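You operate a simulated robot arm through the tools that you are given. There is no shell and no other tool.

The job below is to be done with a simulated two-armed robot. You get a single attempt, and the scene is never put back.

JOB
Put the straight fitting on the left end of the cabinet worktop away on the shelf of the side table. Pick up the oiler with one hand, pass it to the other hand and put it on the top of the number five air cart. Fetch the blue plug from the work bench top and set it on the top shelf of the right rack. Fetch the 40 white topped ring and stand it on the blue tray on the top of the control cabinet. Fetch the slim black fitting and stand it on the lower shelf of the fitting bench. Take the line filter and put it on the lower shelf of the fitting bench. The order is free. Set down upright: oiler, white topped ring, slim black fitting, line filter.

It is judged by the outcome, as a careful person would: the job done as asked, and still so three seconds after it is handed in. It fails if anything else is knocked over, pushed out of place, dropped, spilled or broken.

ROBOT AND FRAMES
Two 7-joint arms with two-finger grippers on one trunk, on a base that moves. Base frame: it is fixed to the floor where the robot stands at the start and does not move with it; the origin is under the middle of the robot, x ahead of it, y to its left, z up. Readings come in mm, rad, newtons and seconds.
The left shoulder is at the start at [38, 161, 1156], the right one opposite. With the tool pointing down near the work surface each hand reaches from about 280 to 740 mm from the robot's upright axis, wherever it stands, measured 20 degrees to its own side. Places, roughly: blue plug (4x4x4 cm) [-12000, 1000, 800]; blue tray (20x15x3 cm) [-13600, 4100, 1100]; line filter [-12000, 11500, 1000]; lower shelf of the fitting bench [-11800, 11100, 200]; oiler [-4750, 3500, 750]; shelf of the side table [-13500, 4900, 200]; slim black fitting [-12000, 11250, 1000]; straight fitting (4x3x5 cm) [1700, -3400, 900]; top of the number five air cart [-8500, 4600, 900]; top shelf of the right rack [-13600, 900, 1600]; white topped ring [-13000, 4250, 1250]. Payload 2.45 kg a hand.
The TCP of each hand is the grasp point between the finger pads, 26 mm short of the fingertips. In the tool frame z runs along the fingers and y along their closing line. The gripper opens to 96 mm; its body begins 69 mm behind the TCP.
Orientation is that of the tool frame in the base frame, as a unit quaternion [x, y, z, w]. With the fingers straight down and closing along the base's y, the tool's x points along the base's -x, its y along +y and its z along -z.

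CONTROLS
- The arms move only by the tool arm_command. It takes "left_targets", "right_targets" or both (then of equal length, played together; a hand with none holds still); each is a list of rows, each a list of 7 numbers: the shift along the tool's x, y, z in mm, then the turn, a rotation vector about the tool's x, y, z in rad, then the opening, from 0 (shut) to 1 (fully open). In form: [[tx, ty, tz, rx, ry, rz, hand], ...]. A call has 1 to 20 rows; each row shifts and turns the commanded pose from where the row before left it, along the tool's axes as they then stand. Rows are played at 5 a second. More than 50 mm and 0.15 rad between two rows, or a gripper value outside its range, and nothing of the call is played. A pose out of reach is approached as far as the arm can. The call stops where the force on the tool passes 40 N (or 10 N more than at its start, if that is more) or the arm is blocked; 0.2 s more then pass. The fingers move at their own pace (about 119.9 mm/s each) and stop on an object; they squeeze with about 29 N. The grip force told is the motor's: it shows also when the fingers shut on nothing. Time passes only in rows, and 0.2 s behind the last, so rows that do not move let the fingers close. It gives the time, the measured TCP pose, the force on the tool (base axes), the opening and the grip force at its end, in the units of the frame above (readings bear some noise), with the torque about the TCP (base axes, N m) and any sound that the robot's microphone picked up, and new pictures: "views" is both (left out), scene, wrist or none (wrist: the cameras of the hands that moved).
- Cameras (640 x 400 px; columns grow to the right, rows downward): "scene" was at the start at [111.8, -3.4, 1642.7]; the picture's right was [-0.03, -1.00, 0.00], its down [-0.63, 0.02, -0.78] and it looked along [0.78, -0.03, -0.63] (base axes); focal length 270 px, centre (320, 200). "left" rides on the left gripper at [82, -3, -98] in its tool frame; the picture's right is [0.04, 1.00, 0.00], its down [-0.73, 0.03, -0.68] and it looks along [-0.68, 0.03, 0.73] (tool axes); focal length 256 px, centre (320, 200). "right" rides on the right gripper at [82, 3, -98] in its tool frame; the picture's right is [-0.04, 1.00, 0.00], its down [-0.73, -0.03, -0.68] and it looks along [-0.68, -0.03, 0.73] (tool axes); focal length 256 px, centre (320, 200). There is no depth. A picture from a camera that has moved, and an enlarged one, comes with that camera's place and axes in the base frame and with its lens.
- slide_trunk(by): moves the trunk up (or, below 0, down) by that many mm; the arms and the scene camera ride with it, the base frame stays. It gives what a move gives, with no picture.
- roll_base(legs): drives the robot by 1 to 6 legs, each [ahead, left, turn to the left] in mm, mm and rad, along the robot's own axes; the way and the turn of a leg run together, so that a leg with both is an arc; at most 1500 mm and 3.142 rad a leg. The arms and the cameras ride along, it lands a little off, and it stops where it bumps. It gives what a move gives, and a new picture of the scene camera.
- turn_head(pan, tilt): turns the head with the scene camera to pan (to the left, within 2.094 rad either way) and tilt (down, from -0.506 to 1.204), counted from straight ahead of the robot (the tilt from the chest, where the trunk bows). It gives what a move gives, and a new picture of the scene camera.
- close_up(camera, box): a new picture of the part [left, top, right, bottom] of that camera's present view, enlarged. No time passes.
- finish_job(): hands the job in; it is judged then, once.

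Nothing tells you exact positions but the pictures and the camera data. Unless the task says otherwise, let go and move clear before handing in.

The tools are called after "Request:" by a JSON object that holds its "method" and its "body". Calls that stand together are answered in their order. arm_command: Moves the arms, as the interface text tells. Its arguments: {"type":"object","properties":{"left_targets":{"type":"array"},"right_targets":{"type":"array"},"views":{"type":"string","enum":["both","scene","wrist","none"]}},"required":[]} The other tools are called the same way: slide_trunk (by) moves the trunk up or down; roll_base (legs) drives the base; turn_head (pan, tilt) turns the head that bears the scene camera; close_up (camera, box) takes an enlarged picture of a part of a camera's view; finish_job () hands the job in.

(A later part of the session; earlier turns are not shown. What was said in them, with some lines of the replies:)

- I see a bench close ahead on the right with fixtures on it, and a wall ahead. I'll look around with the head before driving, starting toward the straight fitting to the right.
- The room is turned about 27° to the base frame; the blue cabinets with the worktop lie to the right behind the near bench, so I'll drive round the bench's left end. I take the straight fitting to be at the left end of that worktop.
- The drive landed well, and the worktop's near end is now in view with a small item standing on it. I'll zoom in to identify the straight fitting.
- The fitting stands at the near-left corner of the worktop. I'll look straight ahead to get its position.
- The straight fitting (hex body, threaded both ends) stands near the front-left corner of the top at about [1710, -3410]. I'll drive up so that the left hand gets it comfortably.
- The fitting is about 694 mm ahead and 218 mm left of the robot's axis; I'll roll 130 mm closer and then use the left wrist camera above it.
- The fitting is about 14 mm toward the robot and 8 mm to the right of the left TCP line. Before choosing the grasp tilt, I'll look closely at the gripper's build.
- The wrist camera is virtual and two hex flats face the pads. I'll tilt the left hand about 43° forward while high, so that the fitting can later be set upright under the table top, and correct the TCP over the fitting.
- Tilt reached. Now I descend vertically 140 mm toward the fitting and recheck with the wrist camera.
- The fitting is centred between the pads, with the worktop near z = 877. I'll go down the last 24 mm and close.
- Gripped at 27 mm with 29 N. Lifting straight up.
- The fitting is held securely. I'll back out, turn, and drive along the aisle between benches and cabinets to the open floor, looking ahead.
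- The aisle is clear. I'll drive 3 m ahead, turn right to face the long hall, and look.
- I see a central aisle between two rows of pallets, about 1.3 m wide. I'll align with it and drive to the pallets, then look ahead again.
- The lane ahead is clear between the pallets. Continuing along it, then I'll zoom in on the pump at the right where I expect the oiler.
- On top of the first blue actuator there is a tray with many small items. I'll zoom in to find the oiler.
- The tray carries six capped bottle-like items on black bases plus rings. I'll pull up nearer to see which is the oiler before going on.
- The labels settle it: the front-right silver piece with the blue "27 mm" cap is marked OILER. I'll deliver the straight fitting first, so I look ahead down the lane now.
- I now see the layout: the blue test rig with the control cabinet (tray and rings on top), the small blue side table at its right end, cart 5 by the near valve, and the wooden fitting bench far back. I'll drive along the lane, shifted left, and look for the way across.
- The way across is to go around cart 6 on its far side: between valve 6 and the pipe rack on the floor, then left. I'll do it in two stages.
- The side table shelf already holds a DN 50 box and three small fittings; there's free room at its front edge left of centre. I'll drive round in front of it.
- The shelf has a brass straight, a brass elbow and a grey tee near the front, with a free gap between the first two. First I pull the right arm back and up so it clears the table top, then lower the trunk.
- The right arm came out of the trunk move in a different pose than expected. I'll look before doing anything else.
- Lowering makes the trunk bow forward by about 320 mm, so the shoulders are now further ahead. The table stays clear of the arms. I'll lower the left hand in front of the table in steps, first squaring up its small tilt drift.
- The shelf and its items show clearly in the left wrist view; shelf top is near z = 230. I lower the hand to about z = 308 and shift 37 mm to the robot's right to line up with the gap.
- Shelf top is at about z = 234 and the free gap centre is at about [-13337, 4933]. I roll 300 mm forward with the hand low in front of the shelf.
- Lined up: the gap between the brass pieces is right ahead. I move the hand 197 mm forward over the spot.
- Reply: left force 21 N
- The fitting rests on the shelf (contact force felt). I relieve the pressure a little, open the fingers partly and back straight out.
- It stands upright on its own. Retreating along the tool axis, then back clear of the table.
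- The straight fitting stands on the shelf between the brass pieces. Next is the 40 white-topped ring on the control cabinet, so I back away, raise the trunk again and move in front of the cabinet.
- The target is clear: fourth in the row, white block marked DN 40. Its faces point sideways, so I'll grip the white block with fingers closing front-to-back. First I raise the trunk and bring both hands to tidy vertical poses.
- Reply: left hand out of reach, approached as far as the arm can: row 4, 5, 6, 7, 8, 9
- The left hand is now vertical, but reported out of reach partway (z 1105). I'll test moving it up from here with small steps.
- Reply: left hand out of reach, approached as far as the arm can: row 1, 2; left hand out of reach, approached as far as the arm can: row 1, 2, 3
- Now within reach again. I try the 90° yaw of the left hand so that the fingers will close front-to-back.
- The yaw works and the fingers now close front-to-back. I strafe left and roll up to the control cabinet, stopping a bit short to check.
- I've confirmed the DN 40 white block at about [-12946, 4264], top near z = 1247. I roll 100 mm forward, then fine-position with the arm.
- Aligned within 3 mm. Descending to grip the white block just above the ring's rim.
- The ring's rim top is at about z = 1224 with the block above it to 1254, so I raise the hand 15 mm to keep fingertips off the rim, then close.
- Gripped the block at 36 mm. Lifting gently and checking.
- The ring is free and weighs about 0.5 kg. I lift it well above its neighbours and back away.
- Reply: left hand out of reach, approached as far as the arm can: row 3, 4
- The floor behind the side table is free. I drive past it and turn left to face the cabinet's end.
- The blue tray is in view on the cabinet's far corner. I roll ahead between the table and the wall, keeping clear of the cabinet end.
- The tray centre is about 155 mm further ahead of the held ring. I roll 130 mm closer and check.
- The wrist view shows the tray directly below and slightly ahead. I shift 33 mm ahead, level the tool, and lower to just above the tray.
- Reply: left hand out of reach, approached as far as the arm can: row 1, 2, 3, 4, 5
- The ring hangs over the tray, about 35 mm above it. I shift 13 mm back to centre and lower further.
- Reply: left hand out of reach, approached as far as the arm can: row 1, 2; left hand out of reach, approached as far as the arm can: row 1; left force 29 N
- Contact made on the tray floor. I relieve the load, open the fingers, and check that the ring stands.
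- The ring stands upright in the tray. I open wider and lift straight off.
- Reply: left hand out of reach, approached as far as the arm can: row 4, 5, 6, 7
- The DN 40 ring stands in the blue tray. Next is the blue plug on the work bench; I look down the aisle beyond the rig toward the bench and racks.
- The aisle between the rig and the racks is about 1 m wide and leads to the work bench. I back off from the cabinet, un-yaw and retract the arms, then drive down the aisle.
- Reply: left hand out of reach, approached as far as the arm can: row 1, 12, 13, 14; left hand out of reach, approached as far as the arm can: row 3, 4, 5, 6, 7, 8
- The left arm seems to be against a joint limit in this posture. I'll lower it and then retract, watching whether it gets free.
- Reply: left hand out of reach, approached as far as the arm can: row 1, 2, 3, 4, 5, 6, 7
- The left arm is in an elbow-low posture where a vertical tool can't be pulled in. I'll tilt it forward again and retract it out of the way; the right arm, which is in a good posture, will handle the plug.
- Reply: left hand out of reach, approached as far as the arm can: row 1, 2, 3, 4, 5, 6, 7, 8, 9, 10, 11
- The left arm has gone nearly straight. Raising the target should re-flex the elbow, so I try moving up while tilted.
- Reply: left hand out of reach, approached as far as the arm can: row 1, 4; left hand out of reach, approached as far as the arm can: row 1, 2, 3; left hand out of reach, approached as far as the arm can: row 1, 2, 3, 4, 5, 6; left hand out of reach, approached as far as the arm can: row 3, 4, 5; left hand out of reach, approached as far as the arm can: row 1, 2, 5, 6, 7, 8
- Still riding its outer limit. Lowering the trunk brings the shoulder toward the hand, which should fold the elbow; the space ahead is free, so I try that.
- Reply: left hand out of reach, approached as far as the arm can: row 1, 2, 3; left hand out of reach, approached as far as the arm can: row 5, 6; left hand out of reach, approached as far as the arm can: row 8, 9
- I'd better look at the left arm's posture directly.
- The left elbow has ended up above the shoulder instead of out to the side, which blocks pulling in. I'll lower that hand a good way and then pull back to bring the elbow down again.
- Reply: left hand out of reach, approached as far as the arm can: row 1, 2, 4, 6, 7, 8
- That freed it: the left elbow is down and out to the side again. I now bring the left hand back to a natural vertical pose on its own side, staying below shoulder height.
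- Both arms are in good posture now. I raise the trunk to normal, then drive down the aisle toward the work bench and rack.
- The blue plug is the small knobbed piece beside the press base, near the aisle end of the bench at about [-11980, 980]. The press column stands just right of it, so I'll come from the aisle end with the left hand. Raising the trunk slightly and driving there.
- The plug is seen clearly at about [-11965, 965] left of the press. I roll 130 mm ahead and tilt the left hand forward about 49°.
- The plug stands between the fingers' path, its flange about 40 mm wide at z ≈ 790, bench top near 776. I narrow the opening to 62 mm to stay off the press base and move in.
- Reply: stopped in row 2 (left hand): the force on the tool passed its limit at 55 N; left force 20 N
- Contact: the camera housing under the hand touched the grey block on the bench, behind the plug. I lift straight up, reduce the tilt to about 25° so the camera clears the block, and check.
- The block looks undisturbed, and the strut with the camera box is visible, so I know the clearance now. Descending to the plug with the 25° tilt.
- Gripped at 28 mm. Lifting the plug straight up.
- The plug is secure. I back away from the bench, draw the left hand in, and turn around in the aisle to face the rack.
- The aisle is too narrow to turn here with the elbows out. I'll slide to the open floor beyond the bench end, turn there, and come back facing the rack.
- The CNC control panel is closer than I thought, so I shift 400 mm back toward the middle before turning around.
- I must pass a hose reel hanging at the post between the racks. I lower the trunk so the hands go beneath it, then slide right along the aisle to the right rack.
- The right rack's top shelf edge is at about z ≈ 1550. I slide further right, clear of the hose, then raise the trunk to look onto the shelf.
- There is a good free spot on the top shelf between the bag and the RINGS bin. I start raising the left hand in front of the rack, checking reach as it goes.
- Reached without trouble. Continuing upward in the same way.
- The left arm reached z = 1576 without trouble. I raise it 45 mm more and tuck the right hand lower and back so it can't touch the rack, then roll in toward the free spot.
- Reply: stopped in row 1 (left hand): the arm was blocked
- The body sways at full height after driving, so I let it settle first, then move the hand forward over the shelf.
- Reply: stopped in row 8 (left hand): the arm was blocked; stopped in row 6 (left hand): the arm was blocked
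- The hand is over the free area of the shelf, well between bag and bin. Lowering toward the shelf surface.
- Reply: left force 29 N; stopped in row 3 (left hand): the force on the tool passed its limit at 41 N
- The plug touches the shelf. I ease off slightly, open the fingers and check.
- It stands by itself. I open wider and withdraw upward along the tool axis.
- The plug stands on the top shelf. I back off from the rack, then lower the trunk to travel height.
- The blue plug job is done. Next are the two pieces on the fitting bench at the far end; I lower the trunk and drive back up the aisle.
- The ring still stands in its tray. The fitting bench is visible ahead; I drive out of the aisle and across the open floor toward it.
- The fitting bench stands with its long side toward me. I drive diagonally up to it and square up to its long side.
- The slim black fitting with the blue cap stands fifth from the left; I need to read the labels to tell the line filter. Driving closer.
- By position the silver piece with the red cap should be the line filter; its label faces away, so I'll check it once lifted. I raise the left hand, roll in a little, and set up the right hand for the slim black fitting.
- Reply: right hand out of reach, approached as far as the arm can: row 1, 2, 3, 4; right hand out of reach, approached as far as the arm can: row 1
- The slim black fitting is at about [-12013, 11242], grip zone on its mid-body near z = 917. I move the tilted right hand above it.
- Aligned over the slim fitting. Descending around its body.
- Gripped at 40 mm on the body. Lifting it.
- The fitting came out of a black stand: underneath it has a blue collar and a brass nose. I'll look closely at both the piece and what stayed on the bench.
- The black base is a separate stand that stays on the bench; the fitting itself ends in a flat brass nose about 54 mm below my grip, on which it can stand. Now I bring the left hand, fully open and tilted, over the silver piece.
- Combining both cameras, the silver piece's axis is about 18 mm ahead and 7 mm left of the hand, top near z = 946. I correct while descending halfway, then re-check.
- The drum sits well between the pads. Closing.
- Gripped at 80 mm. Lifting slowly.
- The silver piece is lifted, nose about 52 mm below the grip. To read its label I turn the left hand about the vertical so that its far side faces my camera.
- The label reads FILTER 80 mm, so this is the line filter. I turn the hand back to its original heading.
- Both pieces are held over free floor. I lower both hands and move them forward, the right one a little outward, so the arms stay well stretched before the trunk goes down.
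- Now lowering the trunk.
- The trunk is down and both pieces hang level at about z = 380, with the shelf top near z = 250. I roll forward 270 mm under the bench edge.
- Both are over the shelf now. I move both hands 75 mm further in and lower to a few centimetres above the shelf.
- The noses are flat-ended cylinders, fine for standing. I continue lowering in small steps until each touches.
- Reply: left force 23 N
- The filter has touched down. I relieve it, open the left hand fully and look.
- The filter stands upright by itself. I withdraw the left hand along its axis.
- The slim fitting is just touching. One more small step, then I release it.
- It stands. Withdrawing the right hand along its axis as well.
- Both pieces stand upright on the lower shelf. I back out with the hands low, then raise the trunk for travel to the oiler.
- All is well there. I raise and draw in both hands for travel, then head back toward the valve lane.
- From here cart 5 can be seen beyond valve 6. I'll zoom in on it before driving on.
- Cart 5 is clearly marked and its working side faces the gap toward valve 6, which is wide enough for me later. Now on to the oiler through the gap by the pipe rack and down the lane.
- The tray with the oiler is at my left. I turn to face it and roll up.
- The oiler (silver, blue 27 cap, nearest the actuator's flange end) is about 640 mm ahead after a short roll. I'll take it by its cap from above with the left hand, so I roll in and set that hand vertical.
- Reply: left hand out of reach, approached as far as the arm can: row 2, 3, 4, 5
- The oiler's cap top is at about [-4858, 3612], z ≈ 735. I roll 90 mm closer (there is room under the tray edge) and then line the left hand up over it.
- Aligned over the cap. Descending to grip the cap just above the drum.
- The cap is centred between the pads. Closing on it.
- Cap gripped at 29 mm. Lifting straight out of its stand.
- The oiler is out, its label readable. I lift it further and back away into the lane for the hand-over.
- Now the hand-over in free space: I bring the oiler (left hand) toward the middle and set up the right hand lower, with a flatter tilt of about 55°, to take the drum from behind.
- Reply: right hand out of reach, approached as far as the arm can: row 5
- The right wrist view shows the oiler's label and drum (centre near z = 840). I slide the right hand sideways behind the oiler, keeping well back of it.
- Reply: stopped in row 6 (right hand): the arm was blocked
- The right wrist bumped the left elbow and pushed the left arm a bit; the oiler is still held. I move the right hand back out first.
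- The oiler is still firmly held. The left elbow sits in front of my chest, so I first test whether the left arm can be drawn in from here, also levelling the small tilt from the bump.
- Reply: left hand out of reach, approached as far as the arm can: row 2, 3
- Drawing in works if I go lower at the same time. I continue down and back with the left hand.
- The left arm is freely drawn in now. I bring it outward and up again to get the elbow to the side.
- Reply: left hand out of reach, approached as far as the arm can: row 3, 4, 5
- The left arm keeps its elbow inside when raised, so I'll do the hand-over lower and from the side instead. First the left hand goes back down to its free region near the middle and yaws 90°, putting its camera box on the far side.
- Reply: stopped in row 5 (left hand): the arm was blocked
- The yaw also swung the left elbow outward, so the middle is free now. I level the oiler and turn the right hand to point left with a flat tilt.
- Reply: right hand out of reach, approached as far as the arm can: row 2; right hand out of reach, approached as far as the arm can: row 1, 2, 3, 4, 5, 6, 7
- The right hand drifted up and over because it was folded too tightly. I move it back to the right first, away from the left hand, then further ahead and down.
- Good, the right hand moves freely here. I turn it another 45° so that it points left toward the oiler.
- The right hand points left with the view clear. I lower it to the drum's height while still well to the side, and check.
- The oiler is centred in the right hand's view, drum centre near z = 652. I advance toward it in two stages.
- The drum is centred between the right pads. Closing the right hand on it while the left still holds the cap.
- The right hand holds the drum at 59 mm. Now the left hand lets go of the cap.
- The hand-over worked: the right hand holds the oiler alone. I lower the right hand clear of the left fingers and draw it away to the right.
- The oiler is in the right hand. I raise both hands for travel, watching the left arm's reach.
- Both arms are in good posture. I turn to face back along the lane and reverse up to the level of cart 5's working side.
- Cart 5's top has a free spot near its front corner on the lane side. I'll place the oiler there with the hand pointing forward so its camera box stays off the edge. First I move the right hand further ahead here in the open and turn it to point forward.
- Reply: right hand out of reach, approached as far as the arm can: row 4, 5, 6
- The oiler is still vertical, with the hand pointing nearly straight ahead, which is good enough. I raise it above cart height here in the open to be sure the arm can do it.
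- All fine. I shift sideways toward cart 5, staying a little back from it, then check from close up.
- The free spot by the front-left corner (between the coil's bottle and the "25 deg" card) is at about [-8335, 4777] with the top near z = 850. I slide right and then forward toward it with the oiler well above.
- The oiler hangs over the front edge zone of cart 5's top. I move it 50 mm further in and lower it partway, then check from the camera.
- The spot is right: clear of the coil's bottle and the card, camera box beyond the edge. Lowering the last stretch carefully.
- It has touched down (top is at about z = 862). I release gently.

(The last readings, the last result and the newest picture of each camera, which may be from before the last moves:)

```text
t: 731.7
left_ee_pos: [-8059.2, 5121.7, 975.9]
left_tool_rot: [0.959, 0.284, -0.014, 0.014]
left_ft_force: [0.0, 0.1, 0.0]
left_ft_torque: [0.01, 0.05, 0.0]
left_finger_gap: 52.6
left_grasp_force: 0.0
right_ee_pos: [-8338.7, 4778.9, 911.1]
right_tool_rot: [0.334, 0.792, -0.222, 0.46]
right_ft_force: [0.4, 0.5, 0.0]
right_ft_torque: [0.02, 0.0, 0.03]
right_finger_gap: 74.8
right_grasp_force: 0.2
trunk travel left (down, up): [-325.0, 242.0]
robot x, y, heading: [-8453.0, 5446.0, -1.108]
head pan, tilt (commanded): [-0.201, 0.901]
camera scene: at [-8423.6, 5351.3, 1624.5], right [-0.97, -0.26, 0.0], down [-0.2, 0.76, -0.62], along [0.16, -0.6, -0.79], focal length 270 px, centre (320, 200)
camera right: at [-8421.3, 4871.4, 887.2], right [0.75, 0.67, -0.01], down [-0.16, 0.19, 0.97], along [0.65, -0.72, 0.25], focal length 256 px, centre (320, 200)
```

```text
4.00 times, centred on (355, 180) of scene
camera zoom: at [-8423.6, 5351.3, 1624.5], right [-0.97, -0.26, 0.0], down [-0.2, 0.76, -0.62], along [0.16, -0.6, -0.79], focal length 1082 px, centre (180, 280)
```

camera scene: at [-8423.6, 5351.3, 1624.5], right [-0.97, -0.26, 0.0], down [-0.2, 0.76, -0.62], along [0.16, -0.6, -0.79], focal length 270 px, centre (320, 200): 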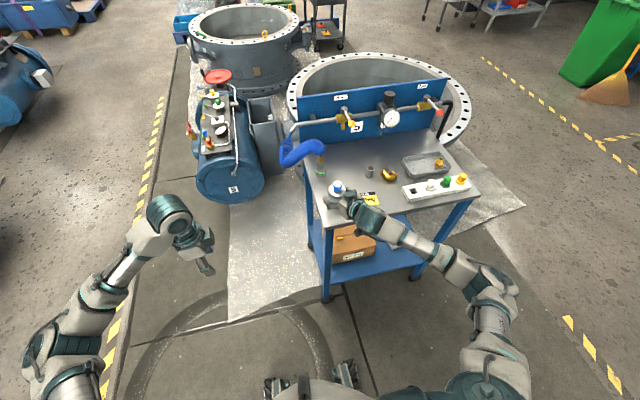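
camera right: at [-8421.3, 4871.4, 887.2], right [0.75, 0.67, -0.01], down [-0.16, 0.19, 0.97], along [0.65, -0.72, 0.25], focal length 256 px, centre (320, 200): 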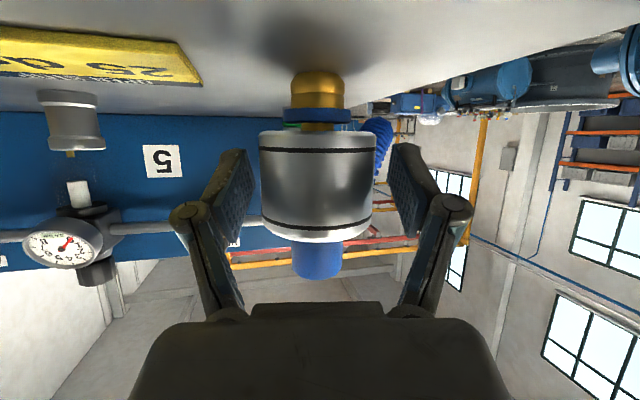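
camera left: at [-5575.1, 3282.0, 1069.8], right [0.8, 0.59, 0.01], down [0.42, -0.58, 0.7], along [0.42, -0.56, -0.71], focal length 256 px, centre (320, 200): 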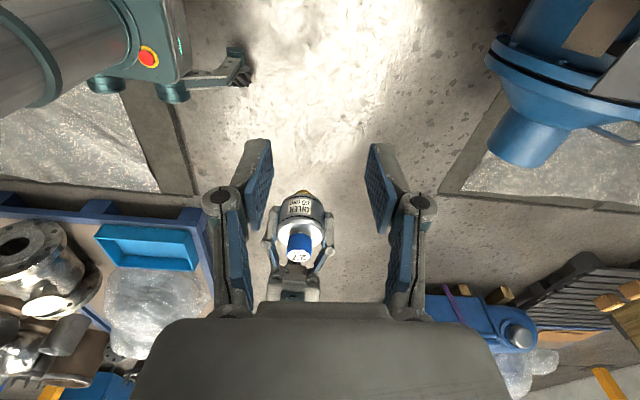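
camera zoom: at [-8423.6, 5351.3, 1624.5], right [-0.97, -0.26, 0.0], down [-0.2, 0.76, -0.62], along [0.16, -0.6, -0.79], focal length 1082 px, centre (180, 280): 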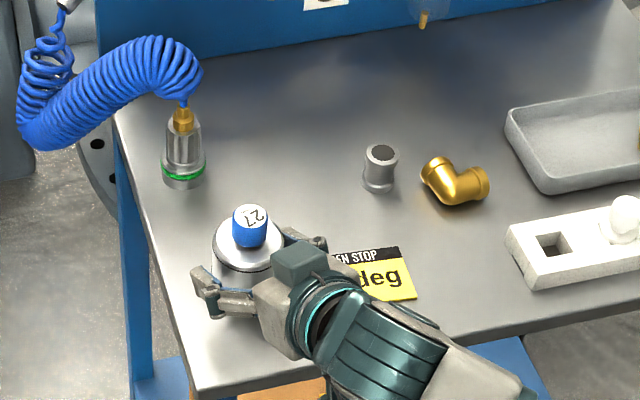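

The oiler stands upright on cart 5. I open a little wider and withdraw along the tool axis.

Request:
{"method": "arm_command", "body": {"right_targets": [[0, 0, 0, 0, 0, 0, 0.92], [0, 0, 0, 0, 0, 0, 0.92], [0, 0, -10, 0, 0, 0, 0.92], [0, 0, -20, 0, 0, 0, 0.92], [0, 0, -35, 0, 0, 0, 0.92], [0, 0, -40, 0, 0, 0, 0.92], [0, 0, 0, 0, 0, 0, 0.92]], "views": "both"}}

Request:
{"method": "close_up", "body": {"camera": "scene", "box": [290, 130, 420, 230]}}

```text
t: 733.3
left_ee_pos: [-8060.2, 5119.8, 975.8]
left_tool_rot: [0.959, 0.283, -0.013, 0.013]
left_ft_force: [0.5, -1.1, -0.6]
left_ft_torque: [0.0, 0.0, 0.03]
left_finger_gap: 52.9
left_grasp_force: 0.0
right_ee_pos: [-8400.7, 4845.8, 959.6]
right_tool_rot: [0.333, 0.793, -0.22, 0.461]
right_ft_force: [-0.5, 0.3, 0.2]
right_ft_torque: [-0.01, 0.0, 0.0]
right_finger_gap: 88.5
right_grasp_force: 0.1
trunk travel left (down, up): [-325.0, 242.0]
robot x, y, heading: [-8451.6, 5444.2, -1.112]
head pan, tilt (commanded): [-0.201, 0.901]
camera scene: at [-8424.2, 5350.4, 1624.4], right [-0.97, -0.26, 0.0], down [-0.2, 0.76, -0.62], along [0.16, -0.6, -0.79], focal length 270 px, centre (320, 200)
camera right: at [-8484.3, 4939.1, 934.0], right [0.75, 0.67, -0.01], down [-0.16, 0.19, 0.97], along [0.65, -0.72, 0.25], focal length 256 px, centre (320, 200)
```

scene: 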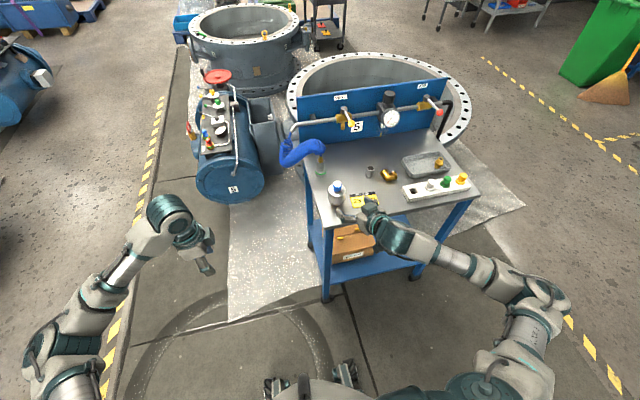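
right: 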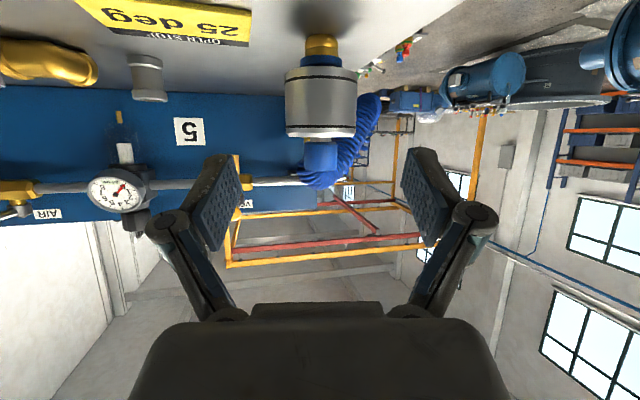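

```text
4.00 times, centred on (355, 180) of scene
camera zoom: at [-8424.2, 5350.4, 1624.4], right [-0.97, -0.26, 0.0], down [-0.2, 0.76, -0.62], along [0.16, -0.6, -0.79], focal length 1082 px, centre (180, 280)
```

zoom: 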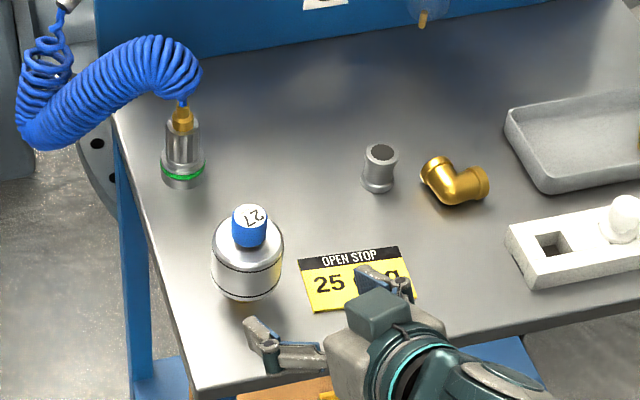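

The oiler stands cleanly on cart 5. I withdraw the hand fully and back the base away before handing in.

Request:
{"method": "arm_command", "body": {"right_targets": [[0, 0, -40, 0, 0, 0, 0.92], [0, 0, -40, 0, 0, 0, 0.92], [0, 0, 0, 0, 0, 0, 0.92]], "views": "none"}}

Request:
{"method": "roll_base", "body": {"legs": [[-120, 0, 0], [0, 300, 0]]}}

Request:
{"method": "turn_head", "body": {"pan": -0.5, "tilt": 0.7}}

Request:
{"method": "close_up", "body": {"camera": "scene", "box": [220, 100, 480, 262]}}

```text
t: 734.1
left_ee_pos: [-8059.7, 5120.3, 975.4]
left_tool_rot: [0.959, 0.284, -0.013, 0.012]
left_ft_force: [0.1, 0.2, 0.1]
left_ft_torque: [0.02, -0.01, 0.01]
left_finger_gap: 53.0
left_grasp_force: 0.1
right_ee_pos: [-8448.4, 4899.1, 999.9]
right_tool_rot: [0.335, 0.792, -0.222, 0.46]
right_ft_force: [-0.2, 0.4, -0.6]
right_ft_torque: [0.03, -0.01, -0.01]
right_finger_gap: 88.4
right_grasp_force: 0.0
trunk travel left (down, up): [-325.0, 242.0]
robot x, y, heading: [-8451.6, 5444.4, -1.113]
head pan, tilt (commanded): [-0.201, 0.901]
```

```text
t: 737.0
left_ee_pos: [-7859.0, 5356.2, 978.8]
left_tool_rot: [0.959, 0.285, -0.007, 0.013]
left_ft_force: [0.0, -0.3, 0.0]
left_ft_torque: [0.01, 0.0, 0.01]
left_finger_gap: 52.8
left_grasp_force: 0.1
right_ee_pos: [-8247.0, 5133.7, 996.2]
right_tool_rot: [0.335, 0.791, -0.215, 0.464]
right_ft_force: [0.7, 0.0, -0.2]
right_ft_torque: [-0.02, -0.01, 0.01]
right_finger_gap: 88.0
right_grasp_force: 0.0
trunk travel left (down, up): [-325.0, 242.0]
robot x, y, heading: [-8240.8, 5687.4, -1.108]
head pan, tilt (commanded): [-0.201, 0.901]
camera scene: at [-8232.6, 5582.1, 1624.1], right [-0.97, -0.26, -0.01], down [-0.2, 0.76, -0.62], along [0.17, -0.59, -0.79], focal length 270 px, centre (320, 200)
```

scene: 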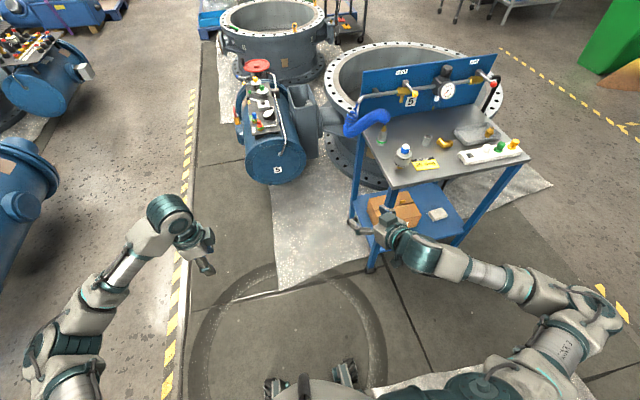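

```text
t: 737.8
left_ee_pos: [-7857.8, 5360.5, 979.8]
left_tool_rot: [0.959, 0.283, -0.011, 0.015]
left_ft_force: [-0.1, 0.0, -0.7]
left_ft_torque: [0.02, -0.07, 0.01]
left_finger_gap: 52.6
left_grasp_force: 0.0
right_ee_pos: [-8244.6, 5137.9, 999.0]
right_tool_rot: [0.334, 0.791, -0.219, 0.463]
right_ft_force: [-1.4, 0.0, 0.2]
right_ft_torque: [0.02, 0.01, 0.06]
right_finger_gap: 88.3
right_grasp_force: 0.1
trunk travel left (down, up): [-325.0, 242.0]
robot x, y, heading: [-8245.4, 5685.9, -1.106]
head pan, tilt (commanded): [-0.499, 0.7]
camera scene: at [-8245.5, 5575.0, 1640.3], right [-1.0, 0.04, 0.0], down [0.03, 0.65, -0.76], along [-0.02, -0.76, -0.65], focal length 270 px, centre (320, 200)
```

scene: 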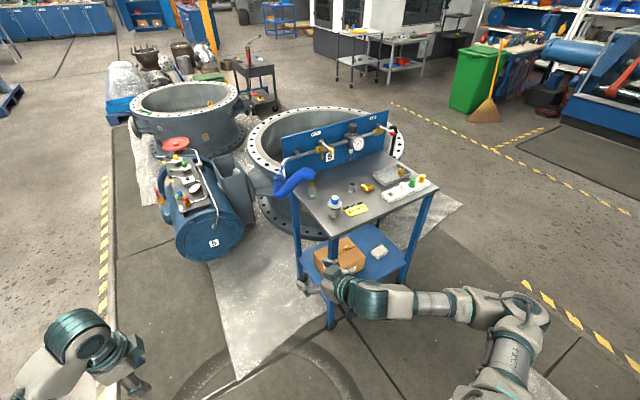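

```text
2.46 times, centred on (350, 181) of scene
camera zoom: at [-8245.5, 5575.0, 1640.3], right [-1.0, 0.04, 0.0], down [0.03, 0.65, -0.76], along [-0.02, -0.76, -0.65], focal length 666 px, centre (246, 247)
```

zoom: 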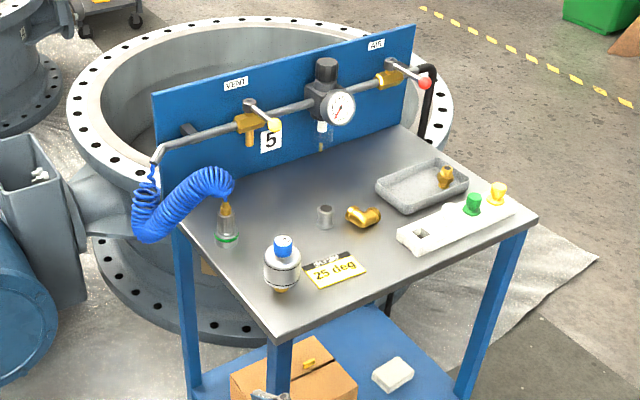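

The oiler stands upright on the number five cart, both hands are empty and clear, and the other five pieces stood in their places when I last saw them. I hand the job in.

Request:
{"method": "finish_job", "body": {}}

```text
The job is handed in.
```

I did all six tasks and handed the job in. The tool only confirmed the hand-in and gave no verdict.

| Item | Where it is now |
|---|---|
| Straight fitting | Standing on the shelf of the side table, between the two brass pieces |
| Oiler | Upright on the top of the number five air cart, by the front corner |
| Blue plug | Standing on the top shelf of the right rack, between the bag and the RINGS bin |
| 40 white topped ring | Upright in the blue tray on the control cabinet |
| Slim black fitting | Upright on the lower shelf of the fitting bench |
| Line filter | Upright on the lower shelf of the fitting bench |

- **How I identified them:** I read the labels for the oiler ("OILER 60 mm"), the line filter ("FILTER 80 mm") and the ring ("DN 40"). I picked the straight fitting, the plug and the slim black fitting by their look and place.
- **Oiler hand-over:** I lifted the oiler with the left hand and passed it to the right in mid-air. During the first try my right wrist bumped my left elbow, but the oiler stayed in the grip.
- **Stands left behind:** The oiler, slim black fitting and line filter were standing in separate black stands. I left those stands where they were and set each piece down on its own flat nose.
- **Contact with another object:** While reaching for the plug, the left hand's camera pressed on the grey block on the work bench, with about 55 N. It looked unmoved in the pictures, but I did not measure it.

I last saw each piece standing when I left it or on a later pass. I did not go back round to check them all just before handing in.
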